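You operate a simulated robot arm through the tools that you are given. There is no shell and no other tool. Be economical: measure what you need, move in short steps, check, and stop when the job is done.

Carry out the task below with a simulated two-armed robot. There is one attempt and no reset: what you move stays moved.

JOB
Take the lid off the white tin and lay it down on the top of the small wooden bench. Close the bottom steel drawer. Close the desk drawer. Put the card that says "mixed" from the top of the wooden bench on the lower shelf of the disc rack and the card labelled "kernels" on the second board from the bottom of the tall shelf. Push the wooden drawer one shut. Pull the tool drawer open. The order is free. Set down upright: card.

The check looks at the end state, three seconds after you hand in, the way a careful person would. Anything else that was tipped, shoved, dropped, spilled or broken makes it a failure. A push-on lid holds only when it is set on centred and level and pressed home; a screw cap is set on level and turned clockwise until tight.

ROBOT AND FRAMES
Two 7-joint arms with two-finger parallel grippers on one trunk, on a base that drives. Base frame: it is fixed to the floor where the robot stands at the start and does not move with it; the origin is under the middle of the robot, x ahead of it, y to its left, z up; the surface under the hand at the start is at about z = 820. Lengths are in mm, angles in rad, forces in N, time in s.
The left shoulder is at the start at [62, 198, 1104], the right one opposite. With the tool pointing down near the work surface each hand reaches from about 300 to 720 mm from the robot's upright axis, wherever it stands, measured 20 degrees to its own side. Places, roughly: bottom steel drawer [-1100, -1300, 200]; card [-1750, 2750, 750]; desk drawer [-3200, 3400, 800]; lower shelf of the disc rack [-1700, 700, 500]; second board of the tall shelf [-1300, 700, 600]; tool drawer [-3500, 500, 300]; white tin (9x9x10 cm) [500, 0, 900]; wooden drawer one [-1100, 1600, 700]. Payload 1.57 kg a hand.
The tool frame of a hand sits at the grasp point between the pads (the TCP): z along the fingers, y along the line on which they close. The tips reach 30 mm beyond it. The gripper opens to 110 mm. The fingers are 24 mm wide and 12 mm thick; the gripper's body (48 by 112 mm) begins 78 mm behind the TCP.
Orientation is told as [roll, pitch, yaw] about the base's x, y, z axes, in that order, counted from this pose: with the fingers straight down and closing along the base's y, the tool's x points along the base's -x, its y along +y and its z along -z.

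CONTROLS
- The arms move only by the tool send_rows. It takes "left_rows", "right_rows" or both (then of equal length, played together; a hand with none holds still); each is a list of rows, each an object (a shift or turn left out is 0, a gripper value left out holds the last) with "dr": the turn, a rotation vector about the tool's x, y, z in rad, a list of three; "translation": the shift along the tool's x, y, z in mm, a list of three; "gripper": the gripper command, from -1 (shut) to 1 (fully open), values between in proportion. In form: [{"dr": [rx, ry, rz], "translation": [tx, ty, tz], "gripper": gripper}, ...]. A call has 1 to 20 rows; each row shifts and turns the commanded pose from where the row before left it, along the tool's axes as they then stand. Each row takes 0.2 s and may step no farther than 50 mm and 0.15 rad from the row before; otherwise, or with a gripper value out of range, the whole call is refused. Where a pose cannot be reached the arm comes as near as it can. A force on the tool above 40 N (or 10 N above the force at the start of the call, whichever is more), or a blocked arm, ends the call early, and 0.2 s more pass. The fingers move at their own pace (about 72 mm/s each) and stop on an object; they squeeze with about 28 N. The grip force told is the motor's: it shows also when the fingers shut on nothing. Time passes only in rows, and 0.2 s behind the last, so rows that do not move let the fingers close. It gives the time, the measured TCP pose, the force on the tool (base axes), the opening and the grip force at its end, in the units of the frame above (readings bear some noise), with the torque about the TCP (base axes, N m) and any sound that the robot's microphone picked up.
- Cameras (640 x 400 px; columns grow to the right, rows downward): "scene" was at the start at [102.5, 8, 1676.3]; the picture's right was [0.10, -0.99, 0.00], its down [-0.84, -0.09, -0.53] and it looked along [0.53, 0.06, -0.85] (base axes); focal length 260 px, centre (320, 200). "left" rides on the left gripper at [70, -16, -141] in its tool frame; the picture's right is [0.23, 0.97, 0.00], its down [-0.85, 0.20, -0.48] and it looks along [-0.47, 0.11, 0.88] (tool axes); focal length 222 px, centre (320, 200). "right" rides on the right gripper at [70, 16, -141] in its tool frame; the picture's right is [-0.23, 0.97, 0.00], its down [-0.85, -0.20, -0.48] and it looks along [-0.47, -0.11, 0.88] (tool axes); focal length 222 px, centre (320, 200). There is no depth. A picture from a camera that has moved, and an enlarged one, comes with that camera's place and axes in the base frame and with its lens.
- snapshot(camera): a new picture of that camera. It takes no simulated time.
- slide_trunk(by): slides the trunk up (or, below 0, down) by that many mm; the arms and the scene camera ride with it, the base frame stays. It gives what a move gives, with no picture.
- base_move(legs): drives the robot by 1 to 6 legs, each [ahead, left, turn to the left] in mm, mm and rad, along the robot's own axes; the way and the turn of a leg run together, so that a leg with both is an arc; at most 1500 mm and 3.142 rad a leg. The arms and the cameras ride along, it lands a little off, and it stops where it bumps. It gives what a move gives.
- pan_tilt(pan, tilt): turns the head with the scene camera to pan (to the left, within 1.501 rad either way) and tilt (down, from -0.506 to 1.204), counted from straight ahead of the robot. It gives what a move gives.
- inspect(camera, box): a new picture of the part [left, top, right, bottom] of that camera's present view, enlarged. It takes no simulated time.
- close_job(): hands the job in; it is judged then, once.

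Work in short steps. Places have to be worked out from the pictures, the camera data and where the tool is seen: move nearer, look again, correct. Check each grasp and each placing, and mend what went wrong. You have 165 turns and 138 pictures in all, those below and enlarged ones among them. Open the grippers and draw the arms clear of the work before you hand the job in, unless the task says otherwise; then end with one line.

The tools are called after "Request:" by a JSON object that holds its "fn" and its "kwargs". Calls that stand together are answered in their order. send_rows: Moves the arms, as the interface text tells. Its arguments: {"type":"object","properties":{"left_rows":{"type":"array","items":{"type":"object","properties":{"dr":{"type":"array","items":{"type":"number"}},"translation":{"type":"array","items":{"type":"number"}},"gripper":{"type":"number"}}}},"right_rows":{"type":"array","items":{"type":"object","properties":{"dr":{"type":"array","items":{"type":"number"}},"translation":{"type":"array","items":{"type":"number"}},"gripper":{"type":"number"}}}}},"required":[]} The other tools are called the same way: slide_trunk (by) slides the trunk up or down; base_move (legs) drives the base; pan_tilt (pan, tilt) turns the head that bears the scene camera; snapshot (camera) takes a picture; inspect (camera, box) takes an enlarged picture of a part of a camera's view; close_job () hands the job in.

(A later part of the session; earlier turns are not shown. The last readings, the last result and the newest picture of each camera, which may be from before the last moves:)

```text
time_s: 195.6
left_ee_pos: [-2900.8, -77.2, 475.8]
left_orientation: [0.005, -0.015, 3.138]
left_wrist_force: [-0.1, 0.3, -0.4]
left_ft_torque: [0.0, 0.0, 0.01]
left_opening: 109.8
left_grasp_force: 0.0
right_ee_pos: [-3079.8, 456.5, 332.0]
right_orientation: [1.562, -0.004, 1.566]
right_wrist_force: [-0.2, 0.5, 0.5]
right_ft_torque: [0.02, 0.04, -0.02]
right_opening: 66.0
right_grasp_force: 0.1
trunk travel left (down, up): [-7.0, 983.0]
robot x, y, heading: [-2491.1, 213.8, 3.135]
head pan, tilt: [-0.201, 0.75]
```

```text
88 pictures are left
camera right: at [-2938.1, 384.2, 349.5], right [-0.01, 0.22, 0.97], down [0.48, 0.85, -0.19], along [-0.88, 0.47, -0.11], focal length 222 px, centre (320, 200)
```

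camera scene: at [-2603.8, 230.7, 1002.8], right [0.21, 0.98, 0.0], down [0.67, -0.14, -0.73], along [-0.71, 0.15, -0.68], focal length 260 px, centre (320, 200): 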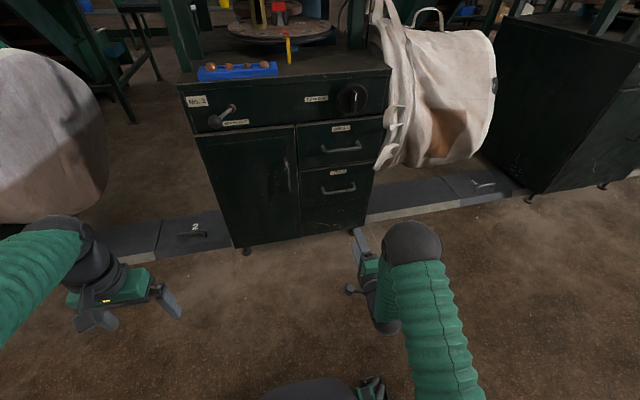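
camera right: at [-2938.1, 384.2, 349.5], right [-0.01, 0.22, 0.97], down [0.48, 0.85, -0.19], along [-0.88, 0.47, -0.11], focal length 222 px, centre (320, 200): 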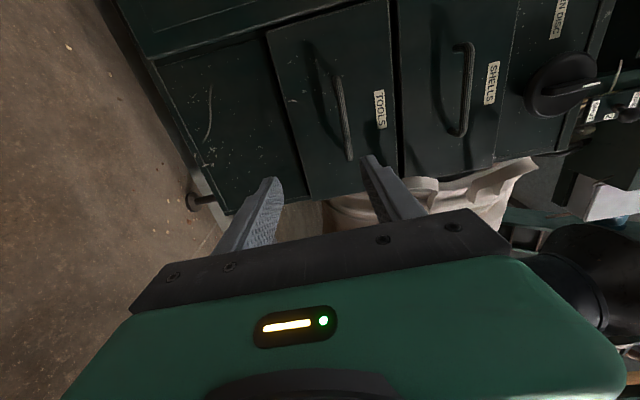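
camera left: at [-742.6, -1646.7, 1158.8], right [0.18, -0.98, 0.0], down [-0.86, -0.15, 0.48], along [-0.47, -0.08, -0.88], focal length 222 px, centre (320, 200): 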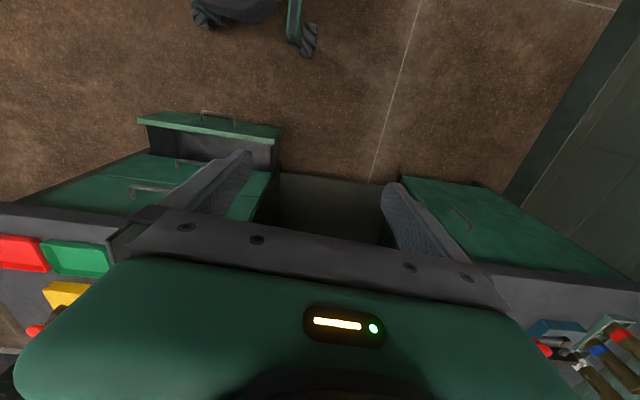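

Two views place the TOOLS handle bar at about (-3300, 450, 371), panel at x≈-3333. I raise 39 mm, drive 150 mm ahead and recheck.

Request:
{"fn": "slide_trunk", "kwargs": {"by": 39}}

Request:
{"fn": "base_move", "kwargs": {"legs": [[140, 0, 0]]}}

Request:
{"fn": "snapshot", "kwargs": {"camera": "right"}}

```text
time_s: 196.4
left_ee_pos: [-2899.6, -76.4, 514.8]
left_orientation: [0.003, -0.017, 3.139]
left_wrist_force: [0.3, -0.2, -0.8]
left_ft_torque: [-0.01, 0.03, 0.01]
left_opening: 109.7
left_grasp_force: 0.0
right_ee_pos: [-3079.1, 455.5, 370.5]
right_orientation: [1.563, -0.006, 1.567]
right_wrist_force: [0.4, -0.4, -0.2]
right_ft_torque: [-0.04, 0.04, -0.02]
right_opening: 66.1
right_grasp_force: 0.0
trunk travel left (down, up): [-46.0, 944.0]
robot x, y, heading: [-2490.6, 211.9, 3.135]
head pan, tilt: [-0.201, 0.75]
```

```text
time_s: 197.7
left_ee_pos: [-3042.5, -74.1, 516.0]
left_orientation: [0.002, -0.016, 3.135]
left_wrist_force: [0.2, 0.0, 0.2]
left_ft_torque: [0.03, 0.0, 0.0]
left_opening: 109.7
left_grasp_force: 0.0
right_ee_pos: [-3220.2, 457.0, 371.6]
right_orientation: [1.564, -0.006, 1.564]
right_wrist_force: [0.4, 0.2, 0.9]
right_ft_torque: [-0.01, -0.01, -0.05]
right_opening: 65.9
right_grasp_force: 0.0
trunk travel left (down, up): [-46.0, 944.0]
robot x, y, heading: [-2633.2, 214.8, 3.134]
head pan, tilt: [-0.201, 0.75]
```

```text
87 pictures are left
camera right: at [-3079.0, 386.2, 388.5], right [-0.01, 0.22, 0.97], down [0.49, 0.85, -0.19], along [-0.87, 0.47, -0.11], focal length 222 px, centre (320, 200)
```

right: 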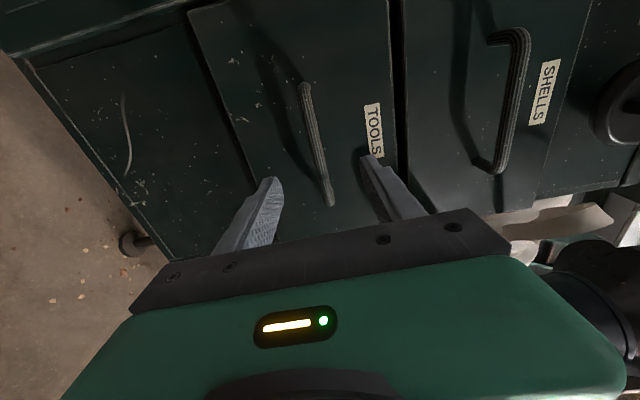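

The bar lies between the fingers at z≈372. I advance 73 mm and close.

Request:
{"fn": "send_rows", "kwargs": {"right_rows": [{"translation": [0, 0, 20]}, {"translation": [0, 0, 20]}, {"translation": [0, 0, 20]}, {"translation": [0, 0, 13]}, {"gripper": -1}, {"gripper": -1}, {"gripper": -1}, {"gripper": -1}]}}

Request:
{"fn": "snapshot", "kwargs": {"camera": "right"}}

```text
time_s: 199.5
left_ee_pos: [-3041.5, -74.2, 515.4]
left_orientation: [0.005, -0.015, 3.137]
left_wrist_force: [0.8, -0.1, 0.6]
left_ft_torque: [-0.02, -0.02, -0.02]
left_opening: 109.9
left_grasp_force: 0.0
right_ee_pos: [-3291.7, 457.7, 370.0]
right_orientation: [1.562, -0.004, 1.564]
right_wrist_force: [1.0, -0.6, -5.4]
right_ft_torque: [-0.28, -0.05, -0.11]
right_opening: 11.6
right_grasp_force: 29.1
trunk travel left (down, up): [-46.0, 944.0]
robot x, y, heading: [-2633.2, 216.8, 3.129]
head pan, tilt: [-0.201, 0.75]
```

```text
86 pictures are left
camera right: at [-3151.0, 387.2, 387.1], right [-0.01, 0.22, 0.97], down [0.49, 0.85, -0.19], along [-0.87, 0.47, -0.11], focal length 222 px, centre (320, 200)
```

right: 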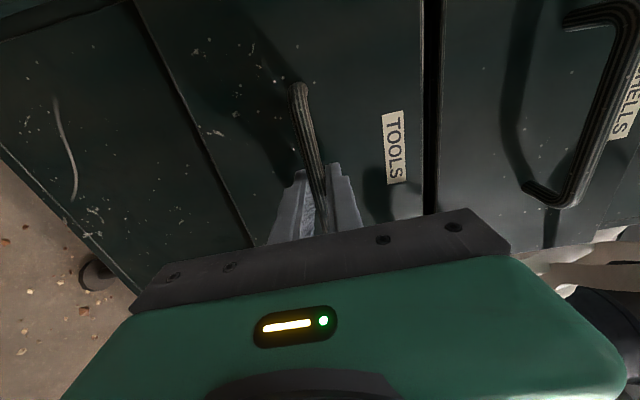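

The bar is gripped. I pull gently with the arm first.

Request:
{"fn": "send_rows", "kwargs": {"right_rows": [{"translation": [0, 0, -10]}, {"translation": [0, 0, -10]}, {"translation": [0, 0, -10]}, {"translation": [0, 0, -10]}, {"translation": [0, 0, -10]}]}}

Request:
{"fn": "snapshot", "kwargs": {"camera": "scene"}}

```text
time_s: 200.7
left_ee_pos: [-3041.6, -74.1, 515.3]
left_orientation: [0.005, -0.017, 3.136]
left_wrist_force: [-0.2, -0.4, 0.1]
left_ft_torque: [0.03, 0.04, 0.0]
left_opening: 110.0
left_grasp_force: 0.1
right_ee_pos: [-3241.9, 458.9, 371.4]
right_orientation: [1.561, -0.003, 1.561]
right_wrist_force: [0.2, 6.6, -18.1]
right_ft_torque: [-0.22, -0.09, 0.53]
right_opening: 12.0
right_grasp_force: 28.6
trunk travel left (down, up): [-46.0, 944.0]
robot x, y, heading: [-2632.2, 217.2, 3.132]
head pan, tilt: [-0.201, 0.75]
```

```text
85 pictures are left
camera scene: at [-2747.7, 234.1, 1041.4], right [0.21, 0.98, 0.0], down [0.67, -0.14, -0.73], along [-0.71, 0.15, -0.69], focal length 260 px, centre (320, 200)
```

scene: 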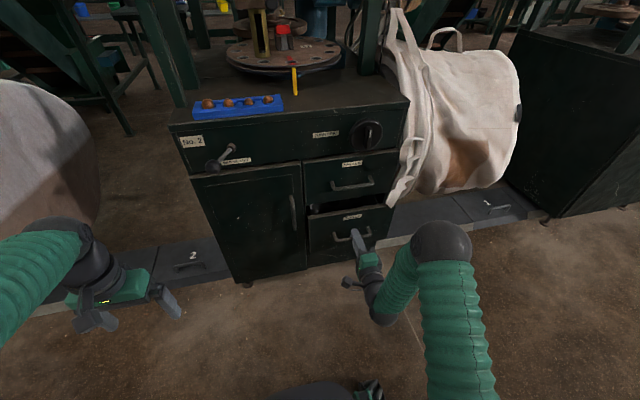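

The drawer follows. I relieve the vertical pull slightly and back the base 220 mm.

Request:
{"fn": "send_rows", "kwargs": {"right_rows": [{"translation": [0, -1.5, 0]}]}}

Request:
{"fn": "base_move", "kwargs": {"legs": [[-210, 0, 0]]}}

Request:
{"fn": "snapshot", "kwargs": {"camera": "scene"}}

```text
time_s: 201.1
left_ee_pos: [-3041.6, -74.6, 515.5]
left_orientation: [0.005, -0.017, 3.138]
left_wrist_force: [-1.1, -0.3, 0.4]
left_ft_torque: [0.01, 0.02, 0.01]
left_opening: 110.0
left_grasp_force: 0.0
right_ee_pos: [-3241.9, 457.8, 370.0]
right_orientation: [1.566, -0.004, 1.562]
right_wrist_force: [0.8, 7.4, -10.8]
right_ft_torque: [-0.26, -0.05, -0.23]
right_opening: 11.7
right_grasp_force: 29.4
trunk travel left (down, up): [-46.0, 944.0]
robot x, y, heading: [-2633.3, 217.0, 3.136]
head pan, tilt: [-0.201, 0.75]
```

```text
time_s: 202.8
left_ee_pos: [-2824.7, -75.7, 516.0]
left_orientation: [0.005, -0.017, 3.137]
left_wrist_force: [0.8, 0.3, 0.0]
left_ft_torque: [0.0, -0.01, -0.01]
left_opening: 110.2
left_grasp_force: 0.0
right_ee_pos: [-3025.6, 455.9, 370.3]
right_orientation: [1.566, -0.004, 1.562]
right_wrist_force: [0.2, 18.3, -1.2]
right_ft_torque: [-0.18, -0.02, -0.22]
right_opening: 12.0
right_grasp_force: 28.8
trunk travel left (down, up): [-46.0, 944.0]
robot x, y, heading: [-2419.1, 213.5, 3.136]
head pan, tilt: [-0.201, 0.75]
```

```text
84 pictures are left
camera scene: at [-2528.7, 232.6, 1041.9], right [0.21, 0.98, 0.0], down [0.67, -0.14, -0.73], along [-0.71, 0.15, -0.68], focal length 260 px, centre (320, 200)
```

scene: 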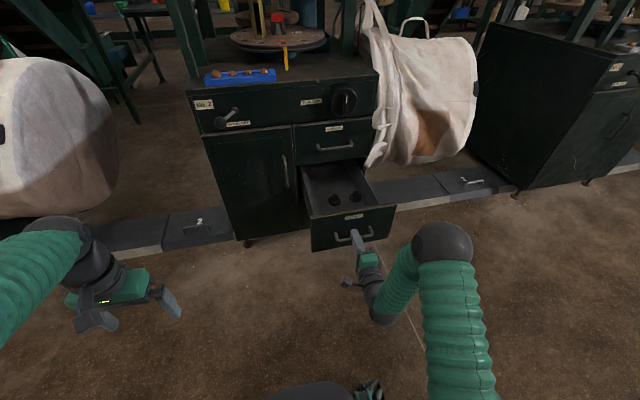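

The tool drawer is open by about 265 mm. I release and draw the hand back.

Request:
{"fn": "send_rows", "kwargs": {"right_rows": [{"gripper": 0.2}, {}, {}, {"translation": [0, 0, -25]}, {"translation": [0, 0, -25]}, {"translation": [0, 0, -25]}, {"translation": [0, 0, -25], "gripper": -1}, {"gripper": -1}]}}

Request:
{"fn": "slide_trunk", "kwargs": {"by": 400}}

Request:
{"fn": "snapshot", "kwargs": {"camera": "scene"}}

```text
time_s: 204.6
left_ee_pos: [-2824.3, -76.6, 516.8]
left_orientation: [0.004, -0.018, 3.135]
left_wrist_force: [0.0, -1.1, -0.4]
left_ft_torque: [0.0, -0.02, 0.0]
left_opening: 110.0
left_grasp_force: 0.1
right_ee_pos: [-2924.0, 456.2, 371.1]
right_orientation: [1.567, -0.004, 1.563]
right_wrist_force: [0.2, 0.0, -1.0]
right_ft_torque: [0.0, -0.01, 0.01]
right_opening: 0.1
right_grasp_force: 9.9
trunk travel left (down, up): [-46.0, 944.0]
robot x, y, heading: [-2416.5, 210.7, 3.133]
head pan, tilt: [-0.201, 0.75]
```

```text
time_s: 208.4
left_ee_pos: [-2823.6, -77.8, 914.9]
left_orientation: [0.003, -0.018, 3.136]
left_wrist_force: [-0.4, -0.2, 0.1]
left_ft_torque: [0.03, 0.01, 0.0]
left_opening: 109.9
left_grasp_force: 0.1
right_ee_pos: [-2924.9, 456.2, 772.0]
right_orientation: [1.565, -0.004, 1.562]
right_wrist_force: [-0.2, -0.6, -0.4]
right_ft_torque: [-0.01, 0.0, 0.0]
right_opening: 0.0
right_grasp_force: 21.5
trunk travel left (down, up): [-446.0, 544.0]
robot x, y, heading: [-2414.9, 212.9, 3.129]
head pan, tilt: [-0.201, 0.75]
```

```text
83 pictures are left
camera scene: at [-2529.2, 230.7, 1441.9], right [0.21, 0.98, 0.0], down [0.67, -0.14, -0.73], along [-0.71, 0.15, -0.68], focal length 260 px, centre (320, 200)
```

scene: 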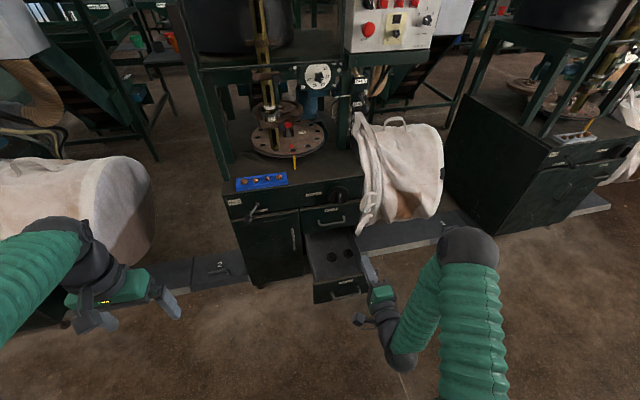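

Tool drawer is open and my hand is clear. I drive north along the aisle to the desk drawer.

Request:
{"fn": "base_move", "kwargs": {"legs": [[0, 0, 0.011], [0, -1500, 0], [0, -1350, 0]]}}

Request:
{"fn": "pan_tilt", "kwargs": {"pan": -0.2, "tilt": 0.7}}

Request:
{"fn": "snapshot", "kwargs": {"camera": "scene"}}

```text
time_s: 222.6
left_ee_pos: [-2892.6, 2779.4, 915.5]
left_orientation: [0.003, -0.017, -3.131]
left_wrist_force: [-0.7, 0.5, 0.9]
left_ft_torque: [0.02, 0.01, -0.02]
left_opening: 110.0
left_grasp_force: 0.1
right_ee_pos: [-2998.4, 3310.1, 770.7]
right_orientation: [1.566, -0.007, 1.576]
right_wrist_force: [-0.4, 1.3, 0.3]
right_ft_torque: [-0.03, -0.04, 0.04]
right_opening: 0.0
right_grasp_force: 21.0
trunk travel left (down, up): [-446.0, 544.0]
robot x, y, heading: [-2489.8, 3074.7, -3.133]
head pan, tilt: [-0.201, 0.75]
```

```text
time_s: 223.2
left_ee_pos: [-2891.1, 2778.6, 916.0]
left_orientation: [0.003, -0.02, -3.133]
left_wrist_force: [0.8, -0.3, 0.8]
left_ft_torque: [-0.02, 0.01, -0.02]
left_opening: 110.2
left_grasp_force: 0.1
right_ee_pos: [-2999.9, 3311.4, 771.0]
right_orientation: [1.567, -0.004, 1.576]
right_wrist_force: [0.4, -0.1, -0.8]
right_ft_torque: [0.01, 0.0, 0.02]
right_opening: 0.0
right_grasp_force: 21.3
trunk travel left (down, up): [-446.0, 544.0]
robot x, y, heading: [-2486.4, 3074.8, -3.138]
head pan, tilt: [-0.201, 0.7]
```

```text
82 pictures are left
camera scene: at [-2604.1, 3091.0, 1446.1], right [0.19, 0.98, 0.0], down [0.63, -0.12, -0.76], along [-0.75, 0.15, -0.65], focal length 260 px, centre (320, 200)
```

scene: 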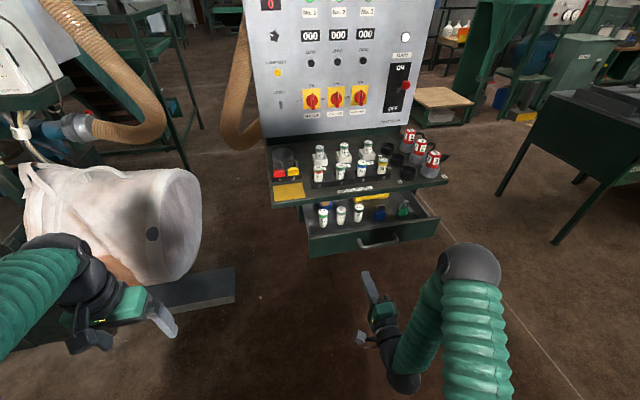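

I take the hand camera's view to triangulate the drawer front.

Request:
{"fn": "snapshot", "kwargs": {"camera": "right"}}

Request:
{"fn": "inspect", "kwargs": {"camera": "scene", "box": [260, 150, 460, 275]}}

```text
81 pictures are left
camera right: at [-2858.0, 3242.1, 787.7], right [0.0, 0.22, 0.97], down [0.47, 0.86, -0.19], along [-0.88, 0.46, -0.11], focal length 222 px, centre (320, 200)
```

right: 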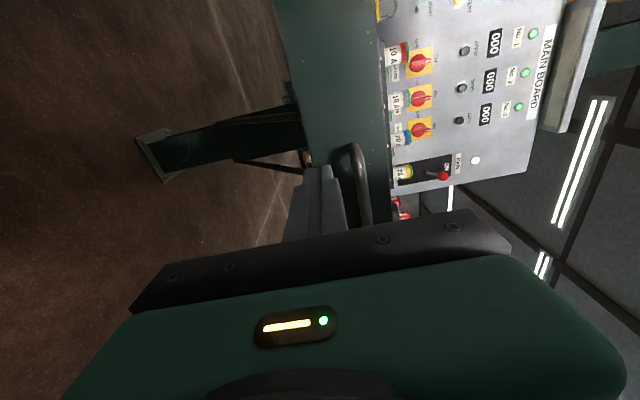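

```text
3.20 times, centred on (360, 212) of scene
camera zoom: at [-2604.1, 3091.0, 1446.1], right [0.19, 0.98, 0.0], down [0.63, -0.12, -0.76], along [-0.75, 0.15, -0.65], focal length 832 px, centre (192, 160)
```

zoom: 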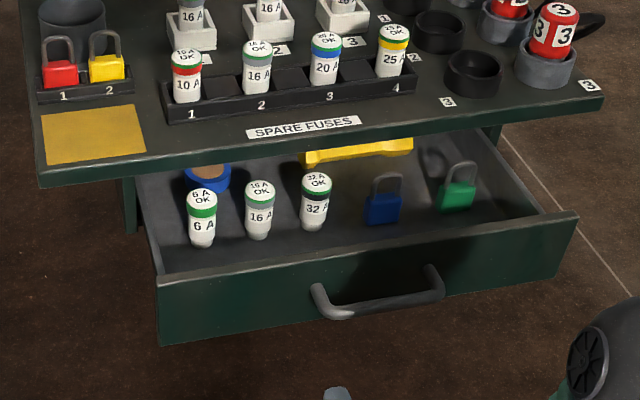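

The handle bar is near (-3120, 3392, 795) and the panel about x≈-3155, z 715–815. Bottles stand inside, so I'll push slowly below the handle at z≈745. First align.

Request:
{"fn": "slide_trunk", "kwargs": {"by": -26}}

Request:
{"fn": "base_move", "kwargs": {"legs": [[0, -80, 0], [60, 0, 0]]}}

Request:
{"fn": "snapshot", "kwargs": {"camera": "right"}}

Request:
{"fn": "inspect", "kwargs": {"camera": "scene", "box": [260, 170, 460, 295]}}

```text
time_s: 223.9
left_ee_pos: [-2891.9, 2779.0, 890.7]
left_orientation: [0.003, -0.019, -3.134]
left_wrist_force: [0.0, 0.1, -0.5]
left_ft_torque: [0.0, 0.03, 0.01]
left_opening: 110.1
left_grasp_force: 0.1
right_ee_pos: [-2999.7, 3309.3, 744.8]
right_orientation: [1.568, -0.006, 1.576]
right_wrist_force: [0.1, 0.6, 0.1]
right_ft_torque: [-0.01, -0.03, 0.0]
right_opening: 0.0
right_grasp_force: 21.6
trunk travel left (down, up): [-420.0, 570.0]
robot x, y, heading: [-2493.1, 3073.6, -3.133]
head pan, tilt: [-0.201, 0.7]
```

```text
time_s: 225.6
left_ee_pos: [-2953.2, 2848.8, 884.4]
left_orientation: [-0.007, -0.016, -3.129]
left_wrist_force: [-0.2, -0.2, -0.1]
left_ft_torque: [0.02, -0.05, 0.05]
left_opening: 110.3
left_grasp_force: 0.0
right_ee_pos: [-3061.6, 3382.2, 746.9]
right_orientation: [1.567, -0.014, 1.58]
right_wrist_force: [-0.9, -0.6, 1.0]
right_ft_torque: [0.01, -0.01, -0.06]
right_opening: 0.1
right_grasp_force: 21.1
trunk travel left (down, up): [-420.0, 570.0]
robot x, y, heading: [-2548.7, 3151.4, -3.136]
head pan, tilt: [-0.201, 0.7]
```

```text
79 pictures are left
camera right: at [-2920.0, 3313.3, 762.9], right [-0.01, 0.21, 0.98], down [0.47, 0.86, -0.18], along [-0.88, 0.46, -0.11], focal length 222 px, centre (320, 200)
```

right: 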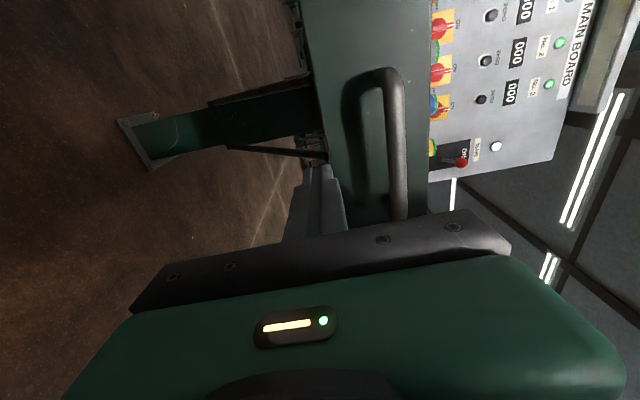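

```text
3.20 times, centred on (360, 232) of scene
camera zoom: at [-2666.8, 3158.5, 1420.1], right [0.19, 0.98, 0.01], down [0.63, -0.12, -0.76], along [-0.75, 0.15, -0.65], focal length 832 px, centre (192, 96)
```

zoom: 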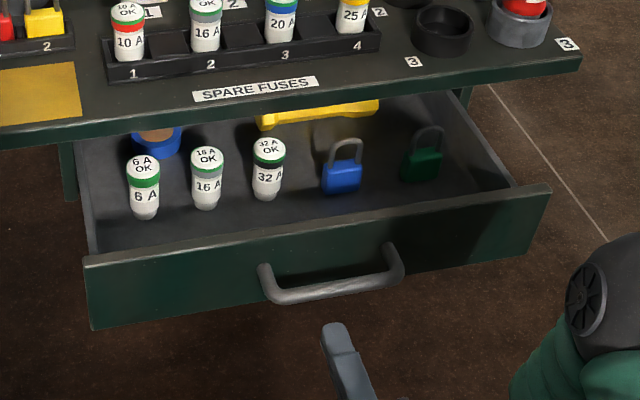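

Refined: panel x≈-3130, z 753–849, bar at z≈810. I raise the fist to z≈776 (below the bar) and push slowly with the arm.

Request:
{"fn": "slide_trunk", "kwargs": {"by": 29}}

Request:
{"fn": "send_rows", "kwargs": {"right_rows": [{"translation": [0, 0, 6]}, {"translation": [0, 0, 6]}, {"translation": [0, 0, 6]}, {"translation": [0, 0, 6]}, {"translation": [0, 0, 6]}, {"translation": [0, 0, 6]}, {"translation": [0, 0, 6]}, {"translation": [0, 0, 6]}, {"translation": [0, 0, 6]}, {"translation": [0, 0, 6]}, {"translation": [0, 0, 6]}]}}

Request:
{"fn": "inspect", "kwargs": {"camera": "scene", "box": [260, 170, 460, 295]}}

```text
time_s: 226.3
left_ee_pos: [-2952.5, 2851.7, 916.6]
left_orientation: [-0.002, -0.017, -3.128]
left_wrist_force: [-0.1, -1.0, 0.0]
left_ft_torque: [0.04, -0.02, -0.01]
left_opening: 110.0
left_grasp_force: 0.1
right_ee_pos: [-3060.0, 3382.4, 776.6]
right_orientation: [1.57, -0.011, 1.582]
right_wrist_force: [-0.5, 0.5, -0.8]
right_ft_torque: [-0.01, -0.02, 0.0]
right_opening: 0.0
right_grasp_force: 20.8
trunk travel left (down, up): [-449.0, 541.0]
robot x, y, heading: [-2547.4, 3154.3, -3.137]
head pan, tilt: [-0.201, 0.7]
```

```text
time_s: 228.7
left_ee_pos: [-2952.5, 2856.8, 919.1]
left_orientation: [0.004, -0.018, -3.131]
left_wrist_force: [-0.2, -0.4, 0.4]
left_ft_torque: [-0.05, 0.04, 0.01]
left_opening: 109.9
left_grasp_force: 0.1
right_ee_pos: [-3127.4, 3386.7, 774.8]
right_orientation: [1.567, -0.005, 1.577]
right_wrist_force: [-0.5, -0.7, -0.2]
right_ft_torque: [0.0, 0.02, 0.01]
right_opening: 0.0
right_grasp_force: 21.4
trunk travel left (down, up): [-449.0, 541.0]
robot x, y, heading: [-2553.9, 3152.8, -3.133]
head pan, tilt: [-0.201, 0.7]
```

```text
3.20 times, centred on (360, 232) of scene
camera zoom: at [-2665.1, 3170.5, 1449.1], right [0.19, 0.98, 0.0], down [0.63, -0.12, -0.76], along [-0.75, 0.15, -0.65], focal length 832 px, centre (192, 96)
```

zoom: 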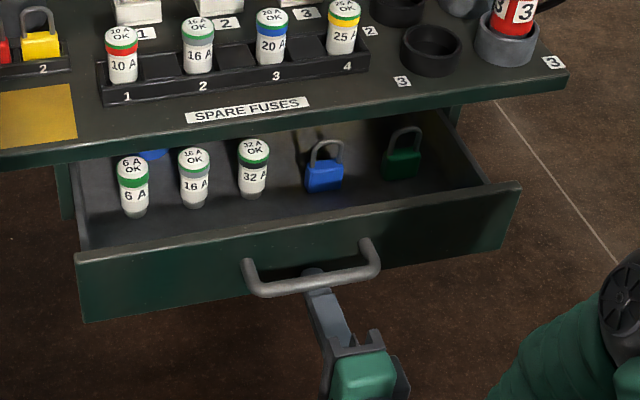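

The fist is just under the bar at the panel. I keep pushing slowly.

Request:
{"fn": "send_rows", "kwargs": {"right_rows": [{"translation": [0, 0, 6]}, {"translation": [0, 0, 6]}, {"translation": [0, 0, 6]}, {"translation": [0, 0, 6]}, {"translation": [0, 0, 6]}, {"translation": [0, 0, 6]}, {"translation": [0, 0, 6]}, {"translation": [0, 0, 6]}, {"translation": [0, 0, 6]}, {"translation": [0, 0, 6]}]}}

Request:
{"fn": "inspect", "kwargs": {"camera": "scene", "box": [260, 170, 460, 295]}}

```text
time_s: 230.9
left_ee_pos: [-2953.0, 2855.7, 918.3]
left_orientation: [0.001, -0.019, -3.13]
left_wrist_force: [0.2, 0.0, -0.9]
left_ft_torque: [0.03, -0.01, -0.01]
left_opening: 110.0
left_grasp_force: 0.0
right_ee_pos: [-3185.9, 3386.9, 774.2]
right_orientation: [1.569, -0.005, 1.578]
right_wrist_force: [-0.6, -0.1, 0.0]
right_ft_torque: [0.0, -0.03, 0.02]
right_opening: 0.1
right_grasp_force: 20.9
trunk travel left (down, up): [-449.0, 541.0]
robot x, y, heading: [-2547.7, 3152.5, -3.139]
head pan, tilt: [-0.201, 0.7]
```

```text
3.20 times, centred on (360, 232) of scene
camera zoom: at [-2665.3, 3170.5, 1449.1], right [0.19, 0.98, 0.0], down [0.63, -0.12, -0.76], along [-0.75, 0.15, -0.65], focal length 832 px, centre (192, 96)
```

zoom: 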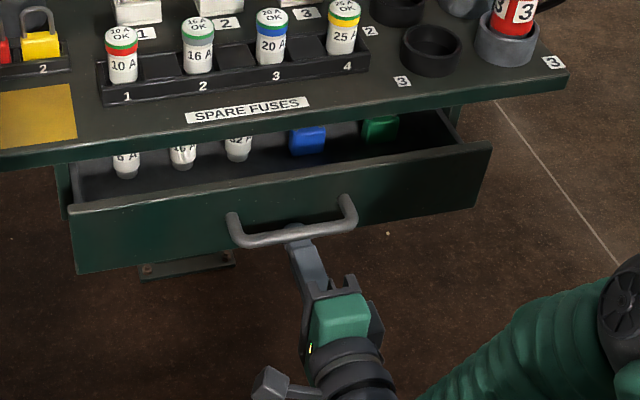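

Bottles are still standing and passing under the desk top. I continue.

Request:
{"fn": "send_rows", "kwargs": {"right_rows": [{"translation": [0, 0, 6]}, {"translation": [0, 0, 6]}, {"translation": [0, 0, 6]}, {"translation": [0, 0, 6]}, {"translation": [0, 0, 6]}, {"translation": [0, 0, 6]}, {"translation": [0, 0, 6]}, {"translation": [0, 0, 6]}, {"translation": [0, 0, 6]}, {"translation": [0, 0, 6]}, {"translation": [0, 0, 6]}, {"translation": [0, 0, 6]}, {"translation": [0, 0, 6]}, {"translation": [0, 0, 6]}]}}

Request:
{"fn": "inspect", "kwargs": {"camera": "scene", "box": [260, 170, 460, 295]}}

```text
time_s: 233.7
left_ee_pos: [-2947.6, 2856.7, 920.6]
left_orientation: [0.001, -0.024, -3.13]
left_wrist_force: [0.5, -0.1, 0.7]
left_ft_torque: [0.02, 0.0, 0.05]
left_opening: 109.9
left_grasp_force: 0.1
right_ee_pos: [-3256.0, 3386.2, 776.2]
right_orientation: [1.567, -0.007, 1.578]
right_wrist_force: [22.7, 0.1, 7.2]
right_ft_torque: [-0.2, 0.29, 0.23]
right_opening: 0.0
right_grasp_force: 20.9
trunk travel left (down, up): [-449.0, 541.0]
robot x, y, heading: [-2546.5, 3153.8, -3.132]
head pan, tilt: [-0.201, 0.7]
stopped in row 13 (right hand): the force on the tool passed its limit at 47 N (the readings are from after the stop); the commanded pose is now the measured one
```

```text
3.20 times, centred on (360, 232) of scene
camera zoom: at [-2657.2, 3170.1, 1450.0], right [0.19, 0.98, 0.0], down [0.63, -0.12, -0.77], along [-0.75, 0.15, -0.64], focal length 832 px, centre (192, 96)
```

zoom: 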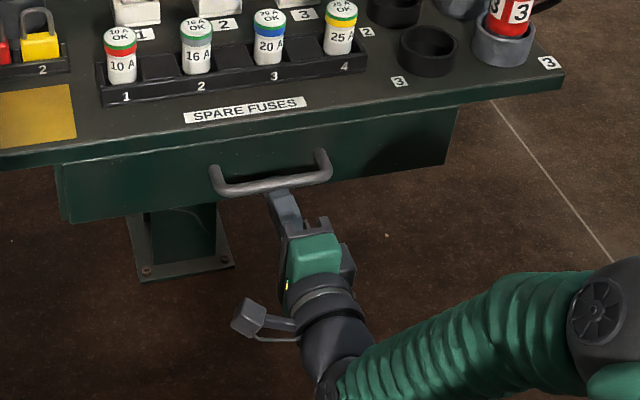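

The desk drawer is closed. I retract the fist, raise the trunk, and turn round (to the right) to face the cards from the west.

Request:
{"fn": "send_rows", "kwargs": {"right_rows": [{"translation": [0, 0, -30]}, {"translation": [0, 0, -40]}, {"translation": [0, 0, -40]}, {"translation": [0, 0, -40]}, {"translation": [0, 0, -40]}]}}

Request:
{"fn": "slide_trunk", "kwargs": {"by": 250}}

Request:
{"fn": "base_move", "kwargs": {"legs": [[0, 0, -3.14]]}}

Request:
{"fn": "pan_tilt", "kwargs": {"pan": -0.3, "tilt": 0.8}}

Request:
{"fn": "snapshot", "kwargs": {"camera": "scene"}}

```text
time_s: 234.9
left_ee_pos: [-2951.0, 2856.7, 918.5]
left_orientation: [0.004, -0.017, -3.131]
left_wrist_force: [-0.8, 0.1, 0.5]
left_ft_torque: [-0.02, -0.03, 0.0]
left_opening: 110.0
left_grasp_force: 0.0
right_ee_pos: [-3069.0, 3391.1, 773.8]
right_orientation: [1.56, -0.003, 1.579]
right_wrist_force: [0.0, -0.1, 0.5]
right_ft_torque: [0.07, -0.02, 0.01]
right_opening: 0.0
right_grasp_force: 21.1
trunk travel left (down, up): [-449.0, 541.0]
robot x, y, heading: [-2550.1, 3155.6, -3.135]
head pan, tilt: [-0.201, 0.7]
```

```text
time_s: 237.5
left_ee_pos: [-2952.3, 2855.7, 1168.3]
left_orientation: [0.001, -0.02, -3.131]
left_wrist_force: [-0.3, 1.2, -0.2]
left_ft_torque: [0.0, 0.01, 0.0]
left_opening: 109.9
left_grasp_force: 0.1
right_ee_pos: [-3069.2, 3388.8, 1023.3]
right_orientation: [1.56, -0.005, 1.58]
right_wrist_force: [0.0, -0.1, -0.3]
right_ft_torque: [-0.01, 0.01, -0.01]
right_opening: 0.2
right_grasp_force: 21.4
trunk travel left (down, up): [-699.0, 291.0]
robot x, y, heading: [-2548.9, 3155.0, -3.137]
head pan, tilt: [-0.201, 0.7]
```

```text
time_s: 245.3
left_ee_pos: [-2143.0, 3444.9, 1168.8]
left_orientation: [0.001, -0.02, -0.006]
left_wrist_force: [-0.1, 0.1, 0.3]
left_ft_torque: [0.04, 0.02, 0.0]
left_opening: 110.2
left_grasp_force: 0.0
right_ee_pos: [-2034.2, 2909.2, 1022.8]
right_orientation: [1.56, -0.005, -1.582]
right_wrist_force: [0.6, -0.5, 0.8]
right_ft_torque: [-0.01, 0.03, -0.01]
right_opening: 0.2
right_grasp_force: 21.3
trunk travel left (down, up): [-699.0, 291.0]
robot x, y, heading: [-2546.9, 3154.9, -0.007]
head pan, tilt: [-0.201, 0.7]
```

```text
time_s: 246.0
left_ee_pos: [-2143.1, 3443.9, 1169.3]
left_orientation: [0.001, -0.021, -0.007]
left_wrist_force: [-0.6, 0.3, -0.1]
left_ft_torque: [-0.01, 0.03, -0.01]
left_opening: 109.9
left_grasp_force: 0.1
right_ee_pos: [-2034.0, 2910.0, 1023.9]
right_orientation: [1.559, -0.006, -1.582]
right_wrist_force: [-0.4, 0.3, 0.3]
right_ft_torque: [0.01, 0.01, -0.01]
right_opening: 0.0
right_grasp_force: 21.1
trunk travel left (down, up): [-699.0, 291.0]
robot x, y, heading: [-2548.9, 3153.9, -0.011]
head pan, tilt: [-0.3, 0.799]
```

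```text
74 pictures are left
camera scene: at [-2438.4, 3128.1, 1690.9], right [-0.31, -0.95, 0.0], down [-0.68, 0.22, -0.7], along [0.66, -0.21, -0.72], focal length 260 px, centre (320, 200)
```

scene: 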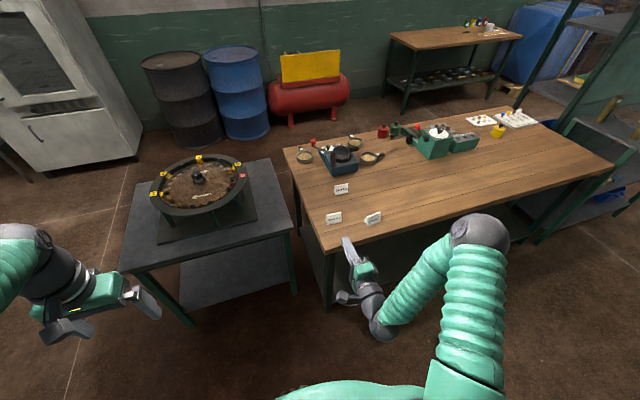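

Cards are visible with the text toward me; I zoom in to read them.

Request:
{"fn": "inspect", "kwargs": {"camera": "scene", "box": [300, 170, 400, 235]}}

```text
6.15 times, centred on (350, 202) of scene
camera zoom: at [-2438.4, 3128.1, 1690.9], right [-0.31, -0.95, 0.0], down [-0.68, 0.22, -0.7], along [0.66, -0.21, -0.72], focal length 1601 px, centre (135, 185)
```

zoom: 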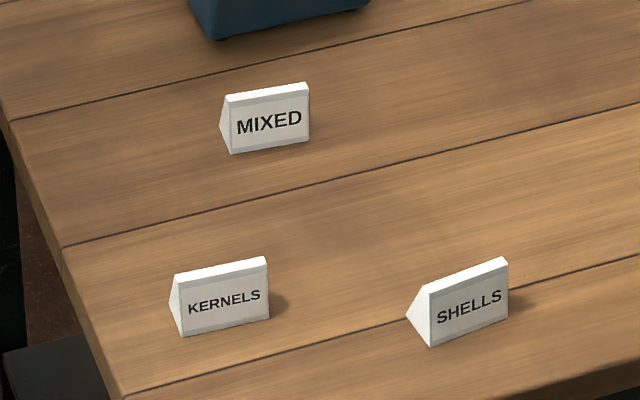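

The cards are tent-shaped: KERNELS, MIXED and SHELLS. I'll grip them across the ends with the tool tilted ~50° forward, so the same pose fits onto shelves: left hand takes KERNELS, right hand takes MIXED. First bring both hands into that tilt.

Request:
{"fn": "send_rows", "kwargs": {"right_rows": [{"dr": [0.0456, 0.0456, -0.1251], "gripper": 1}, {"dr": [0.0456, 0.0456, -0.1251]}, {"dr": [0.0456, 0.0456, -0.1251]}, {"dr": [0.0456, 0.0456, -0.1251]}, {"dr": [0.0456, 0.0456, -0.1251]}, {"dr": [0.0456, 0.0456, -0.1251]}, {"dr": [0.0456, 0.0456, -0.1251]}, {"dr": [0.0456, 0.0456, -0.1251]}, {"dr": [0.0456, 0.0456, -0.1251]}, {"dr": [0.0456, 0.0456, -0.1251]}, {"dr": [0.0456, 0.0456, -0.1251]}, {"dr": [0.0456, 0.0456, -0.1251]}, {}], "left_rows": [{"dr": [0, -0.1455, 0]}, {"dr": [0, -0.1455, 0]}, {"dr": [0, -0.1455, 0]}, {"dr": [0, -0.1455, 0]}, {"dr": [0, -0.1455, 0]}, {"dr": [0, -0.1455, 0]}, {"translation": [-6.4, 0, 7.7]}, {"translation": [-6.4, 0, 7.7]}, {"translation": [-6.4, 0, 7.7]}, {"translation": [-6.4, 0, 7.7]}, {"translation": [-6.4, 0, 7.7]}, {"translation": [-6.4, 0, 7.7]}, {}]}}

Request:
{"fn": "snapshot", "kwargs": {"camera": "scene"}}

```text
time_s: 248.8
left_ee_pos: [-2059.0, 3458.0, 1182.5]
left_orientation: [0.004, -0.892, -0.009]
left_wrist_force: [0.2, 0.6, 0.3]
left_ft_torque: [-0.01, -0.01, 0.0]
left_opening: 110.2
left_grasp_force: 0.1
left hand out of reach, approached as far as the arm can: row 5, 6
right_ee_pos: [-2035.2, 2910.8, 1023.2]
right_orientation: [-0.014, -0.863, 0.002]
right_wrist_force: [0.2, 0.1, 0.9]
right_ft_torque: [-0.01, -0.01, -0.03]
right_opening: 110.2
right_grasp_force: 0.1
trunk travel left (down, up): [-699.0, 291.0]
robot x, y, heading: [-2549.8, 3154.8, -0.015]
head pan, tilt: [-0.3, 0.799]
```

```text
72 pictures are left
camera scene: at [-2439.2, 3129.2, 1691.0], right [-0.31, -0.95, 0.0], down [-0.68, 0.22, -0.7], along [0.66, -0.21, -0.72], focal length 260 px, centre (320, 200)
```

scene: 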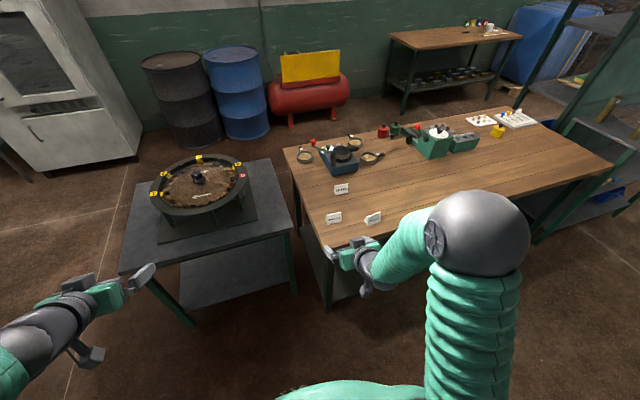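

I look with the right hand camera to locate KERNELS precisely.

Request:
{"fn": "base_move", "kwargs": {"legs": [[100, -72, 0.013]]}}

Request:
{"fn": "snapshot", "kwargs": {"camera": "right"}}

Request:
{"fn": "snapshot", "kwargs": {"camera": "scene"}}

```text
time_s: 250.0
left_ee_pos: [-1966.4, 3411.0, 1177.5]
left_orientation: [-0.016, -0.895, 0.021]
left_wrist_force: [0.3, 1.4, -0.7]
left_ft_torque: [-0.1, -0.03, -0.11]
left_opening: 109.9
left_grasp_force: 0.0
right_ee_pos: [-1934.8, 2859.9, 1027.2]
right_orientation: [-0.031, -0.864, 0.031]
right_wrist_force: [0.3, 1.0, 0.1]
right_ft_torque: [-0.13, -0.03, -0.07]
right_opening: 109.9
right_grasp_force: 0.2
trunk travel left (down, up): [-699.0, 291.0]
robot x, y, heading: [-2452.6, 3088.0, 0.001]
head pan, tilt: [-0.3, 0.799]
```

```text
71 pictures are left
camera right: at [-2087.0, 2877.1, 1065.3], right [0.14, 0.98, 0.15], down [0.19, -0.18, 0.96], along [0.97, -0.11, -0.21], focal length 222 px, centre (320, 200)
```

right: 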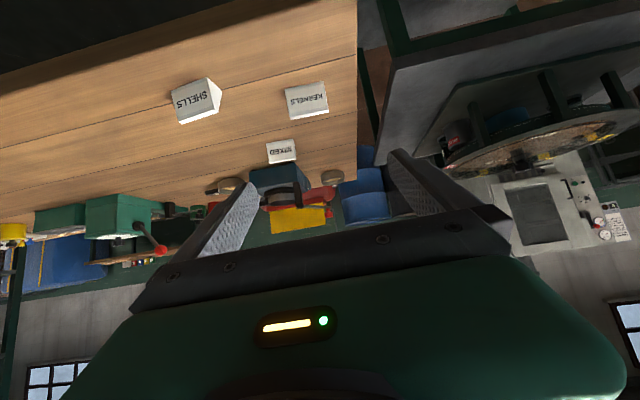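

```text
70 pictures are left
camera scene: at [-2343.7, 3083.5, 1691.4], right [-0.29, -0.96, 0.01], down [-0.68, 0.2, -0.7], along [0.67, -0.21, -0.71], focal length 260 px, centre (320, 200)
```

scene: 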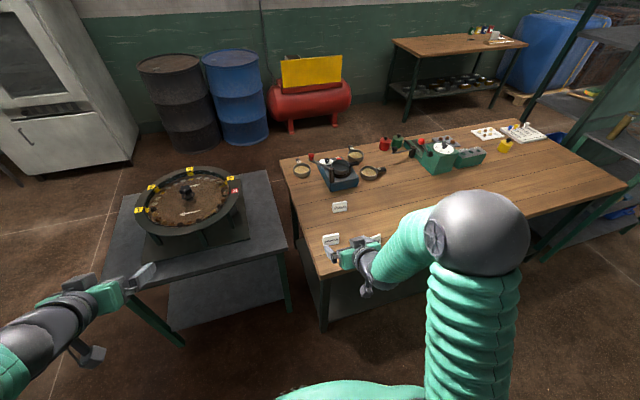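

KERNELS' centre works out at about (-1745, 2846), bench top z≈792. I drive 150 mm closer, then refine.

Request:
{"fn": "base_move", "kwargs": {"legs": [[150, 0, 0]]}}

Request:
{"fn": "inspect", "kwargs": {"camera": "right", "box": [220, 0, 420, 125]}}

Request:
{"fn": "inspect", "kwargs": {"camera": "scene", "box": [270, 200, 430, 300]}}

```text
time_s: 251.4
left_ee_pos: [-1818.0, 3395.2, 1183.1]
left_orientation: [0.008, -0.895, 0.001]
left_wrist_force: [0.7, 0.9, 1.0]
left_ft_torque: [0.0, 0.01, 0.02]
left_opening: 109.9
left_grasp_force: 0.0
right_ee_pos: [-1787.0, 2845.2, 1024.3]
right_orientation: [-0.008, -0.866, 0.011]
right_wrist_force: [-0.3, -0.6, -0.4]
right_ft_torque: [0.04, 0.0, -0.02]
right_opening: 109.9
right_grasp_force: 0.0
trunk travel left (down, up): [-699.0, 291.0]
robot x, y, heading: [-2303.3, 3084.3, 0.001]
head pan, tilt: [-0.3, 0.799]
```

```text
3.20 times, centred on (320, 62) of right
camera zoom: at [-1939.2, 2861.9, 1062.2], right [0.14, 0.98, 0.17], down [0.19, -0.19, 0.96], along [0.97, -0.1, -0.21], focal length 711 px, centre (320, 640)
```

zoom: 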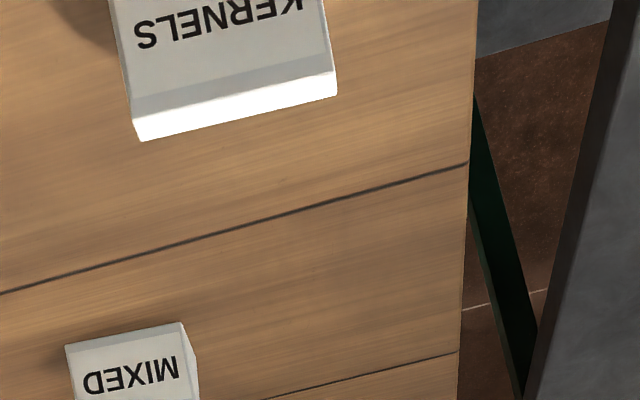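

```text
4.00 times, centred on (350, 250) of scene
camera zoom: at [-2196.3, 3056.3, 1691.2], right [-0.29, -0.96, 0.0], down [-0.68, 0.21, -0.7], along [0.67, -0.2, -0.72], focal length 1041 px, centre (200, 0)
```

zoom: 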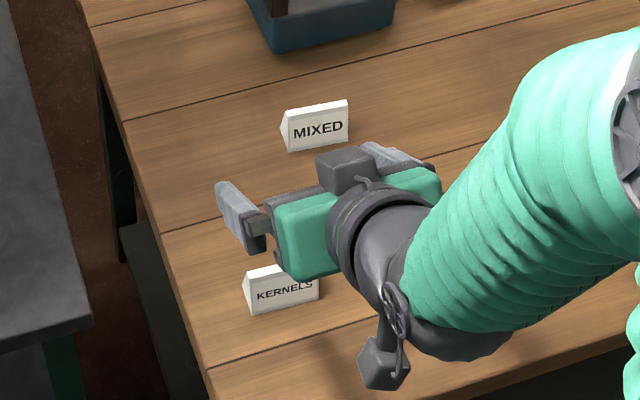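

The ridge is at x≈-1750, y 2814–2877. I move forward 37 mm and descend to just above the card's top to check the straddle.

Request:
{"fn": "send_rows", "kwargs": {"right_rows": [{"translation": [-24, 1, 28.2]}, {"translation": [19, 0, 16.2]}, {"translation": [19, 0, 16.2]}, {"translation": [19, 0, 16.2]}, {"translation": [19, 0, 16.2]}, {"translation": [19, 0, 16.2]}, {"translation": [15, 0, 13]}, {}]}}

Request:
{"fn": "snapshot", "kwargs": {"camera": "right"}}

Request:
{"fn": "inspect", "kwargs": {"camera": "scene", "box": [270, 200, 430, 300]}}

```text
time_s: 253.2
left_ee_pos: [-1817.5, 3397.9, 1181.4]
left_orientation: [0.001, -0.894, 0.008]
left_wrist_force: [0.3, 0.0, 0.2]
left_ft_torque: [-0.01, 0.02, -0.01]
left_opening: 109.9
left_grasp_force: 0.1
right_ee_pos: [-1747.5, 2849.5, 879.0]
right_orientation: [-0.012, -0.865, 0.017]
right_wrist_force: [0.4, 0.4, -0.1]
right_ft_torque: [0.01, 0.0, -0.02]
right_opening: 110.0
right_grasp_force: 0.1
trunk travel left (down, up): [-699.0, 291.0]
robot x, y, heading: [-2304.1, 3087.2, 0.003]
head pan, tilt: [-0.3, 0.799]
```

```text
67 pictures are left
camera right: at [-1900.0, 2865.8, 917.0], right [0.14, 0.98, 0.16], down [0.19, -0.19, 0.96], along [0.97, -0.1, -0.21], focal length 222 px, centre (320, 200)
```

right: 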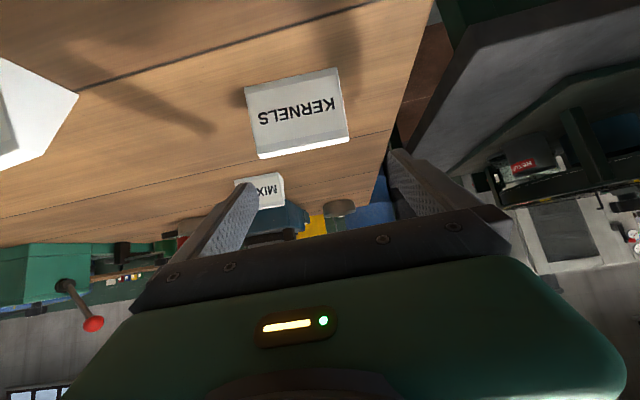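

```text
4.00 times, centred on (350, 250) of scene
camera zoom: at [-2192.7, 3061.5, 1691.0], right [-0.29, -0.96, 0.0], down [-0.69, 0.21, -0.7], along [0.67, -0.21, -0.72], focal length 1041 px, centre (200, 0)
```

zoom: 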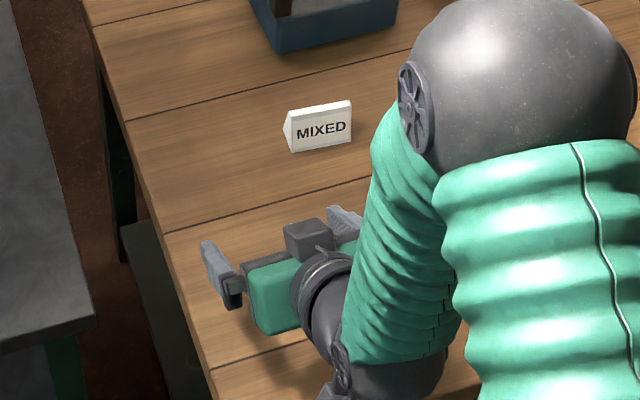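

Well aligned; I shift 5 mm and descend to z≈830, then close gently.

Request:
{"fn": "send_rows", "kwargs": {"right_rows": [{"translation": [3.2, -5, -3.8]}, {"translation": [11.4, 0, 9.7]}, {"translation": [11.4, 0, 9.7]}, {"translation": [11.4, 0, 9.7]}, {"translation": [2.3, 0, 2]}, {}]}}

Request:
{"fn": "snapshot", "kwargs": {"camera": "right"}}

```text
time_s: 254.6
left_ee_pos: [-1817.6, 3396.4, 1182.5]
left_orientation: [0.001, -0.892, 0.006]
left_wrist_force: [0.1, 0.2, 0.4]
left_ft_torque: [0.01, 0.0, 0.0]
left_opening: 109.9
left_grasp_force: 0.1
right_ee_pos: [-1754.0, 2842.6, 830.5]
right_orientation: [-0.012, -0.865, 0.015]
right_wrist_force: [-0.5, 0.3, 0.1]
right_ft_torque: [-0.01, -0.01, 0.01]
right_opening: 109.8
right_grasp_force: 0.0
trunk travel left (down, up): [-699.0, 291.0]
robot x, y, heading: [-2304.4, 3083.3, -0.002]
head pan, tilt: [-0.3, 0.799]
```

```text
65 pictures are left
camera right: at [-1906.1, 2859.2, 868.8], right [0.14, 0.98, 0.17], down [0.19, -0.19, 0.96], along [0.97, -0.1, -0.21], focal length 222 px, centre (320, 200)
```

right: 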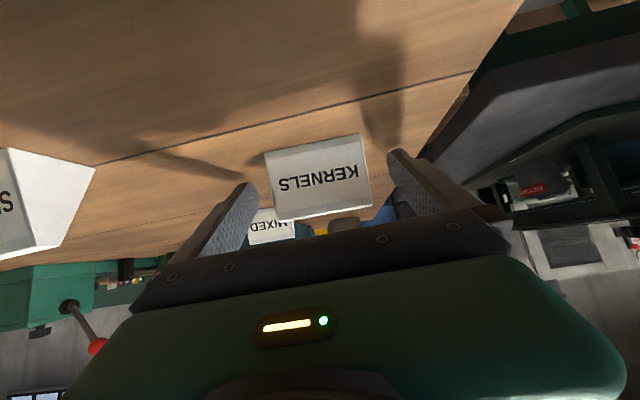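

The card sits between the fingers. I close slowly.

Request:
{"fn": "send_rows", "kwargs": {"right_rows": [{"gripper": 0.5}, {"gripper": 0.35}, {"gripper": 0.2}, {"gripper": 0.05}, {"gripper": -0.2}, {"gripper": -0.2}, {"gripper": -0.2}]}}

Request:
{"fn": "snapshot", "kwargs": {"camera": "right"}}

```text
time_s: 256.2
left_ee_pos: [-1816.1, 3397.3, 1181.9]
left_orientation: [0.001, -0.892, 0.005]
left_wrist_force: [0.7, 0.3, 0.4]
left_ft_torque: [-0.03, -0.03, -0.02]
left_opening: 110.2
left_grasp_force: 0.0
right_ee_pos: [-1753.6, 2843.9, 829.2]
right_orientation: [-0.012, -0.864, 0.015]
right_wrist_force: [0.7, 0.8, -0.1]
right_ft_torque: [0.01, 0.02, -0.01]
right_opening: 65.0
right_grasp_force: 28.1
trunk travel left (down, up): [-699.0, 291.0]
robot x, y, heading: [-2305.9, 3083.6, 0.002]
head pan, tilt: [-0.3, 0.799]
```

```text
64 pictures are left
camera right: at [-1906.2, 2859.2, 868.9], right [0.14, 0.98, 0.17], down [0.19, -0.19, 0.96], along [0.97, -0.1, -0.22], focal length 222 px, centre (320, 200)
```

right: 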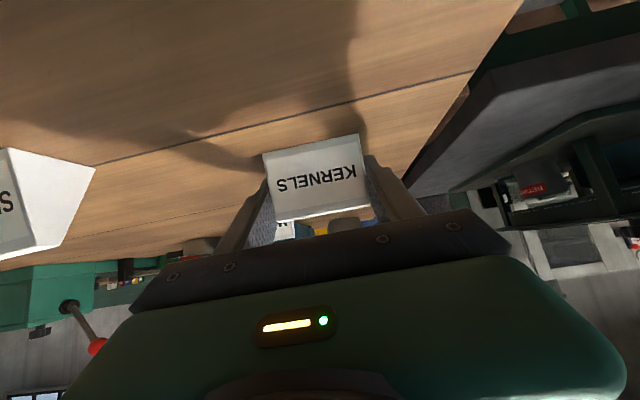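

KERNELS is held (65 mm, card bottom 37 mm below TCP). I lift it straight up, then draw it back toward me.

Request:
{"fn": "send_rows", "kwargs": {"right_rows": [{"translation": [-19, 0, -16.2]}, {"translation": [-19, 0, -16.2]}, {"translation": [-19, 0, -16.2]}, {"translation": [-8, 0, -29.1]}, {"translation": [-8, 0, -29.1]}, {"translation": [-8, 0, -29.1]}, {"translation": [-8, 0, -29.1]}, {"translation": [-8, 0, -29.1]}, {"translation": [-8, 0, -29.1]}, {}]}}

Request:
{"fn": "base_move", "kwargs": {"legs": [[-100, 0, 0], [0, -660, 0]]}}

Request:
{"fn": "pan_tilt", "kwargs": {"pan": 0.2, "tilt": 0.8}}

Request:
{"fn": "snapshot", "kwargs": {"camera": "scene"}}

Request:
{"fn": "snapshot", "kwargs": {"camera": "left"}}

```text
time_s: 258.4
left_ee_pos: [-1816.7, 3396.3, 1181.2]
left_orientation: [0.003, -0.893, 0.005]
left_wrist_force: [0.5, 0.3, -0.6]
left_ft_torque: [-0.05, -0.01, -0.01]
left_opening: 110.2
left_grasp_force: 0.1
right_ee_pos: [-1816.3, 2834.5, 1053.6]
right_orientation: [-0.012, -0.862, 0.017]
right_wrist_force: [-0.5, 0.0, 0.1]
right_ft_torque: [0.0, -0.01, 0.01]
right_opening: 64.8
right_grasp_force: 28.0
right hand out of reach, approached as far as the arm can: row 7, 8, 9
trunk travel left (down, up): [-699.0, 291.0]
robot x, y, heading: [-2307.2, 3087.1, 0.003]
head pan, tilt: [-0.3, 0.799]
```

```text
time_s: 262.8
left_ee_pos: [-1915.5, 2746.7, 1179.2]
left_orientation: [-0.005, -0.893, 0.027]
left_wrist_force: [0.8, 0.8, 0.6]
left_ft_torque: [0.0, -0.07, -0.05]
left_opening: 110.1
left_grasp_force: 0.1
right_ee_pos: [-1907.6, 2184.2, 1054.2]
right_orientation: [-0.02, -0.861, 0.038]
right_wrist_force: [-0.6, 0.2, 0.0]
right_ft_torque: [0.01, -0.01, -0.04]
right_opening: 64.9
right_grasp_force: 27.7
trunk travel left (down, up): [-699.0, 291.0]
robot x, y, heading: [-2395.6, 2416.9, 0.016]
head pan, tilt: [-0.3, 0.799]
```

```text
time_s: 263.7
left_ee_pos: [-1916.7, 2743.7, 1181.3]
left_orientation: [-0.002, -0.892, 0.022]
left_wrist_force: [0.6, -0.2, -0.2]
left_ft_torque: [0.0, 0.0, 0.02]
left_opening: 110.1
left_grasp_force: 0.0
right_ee_pos: [-1909.2, 2181.8, 1054.2]
right_orientation: [-0.014, -0.863, 0.033]
right_wrist_force: [-0.6, 0.8, 0.2]
right_ft_torque: [-0.05, 0.03, 0.0]
right_opening: 64.9
right_grasp_force: 28.7
trunk travel left (down, up): [-699.0, 291.0]
robot x, y, heading: [-2396.4, 2419.8, 0.018]
head pan, tilt: [0.201, 0.799]
```

```text
63 pictures are left
camera scene: at [-2285.4, 2441.8, 1691.0], right [0.22, -0.98, 0.0], down [-0.7, -0.16, -0.7], along [0.68, 0.15, -0.72], focal length 260 px, centre (320, 200)
```

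scene: 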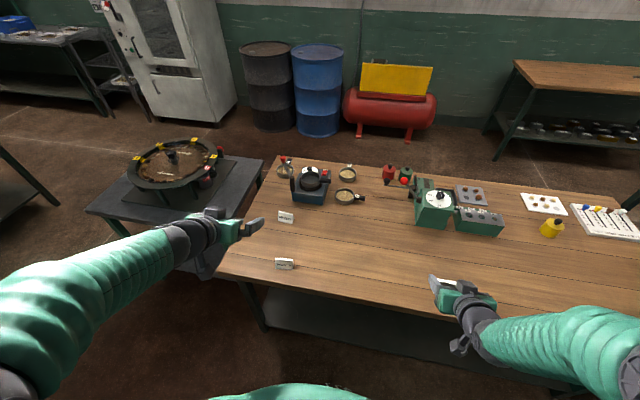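

```text
62 pictures are left
camera left: at [-2069.8, 2723.0, 1215.4], right [-0.16, 0.97, -0.18], down [0.16, 0.2, 0.97], along [0.97, 0.13, -0.19], focal length 222 px, centre (320, 200)
```

left: 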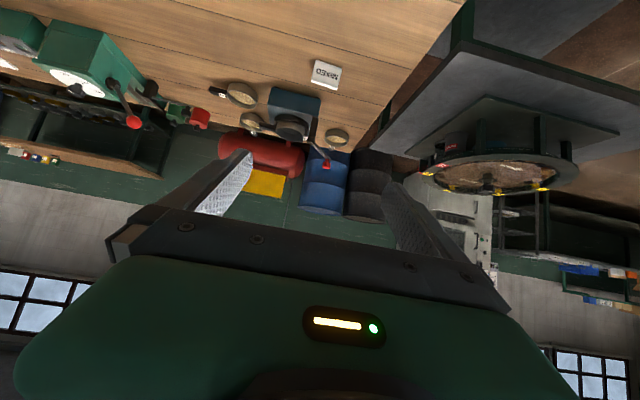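

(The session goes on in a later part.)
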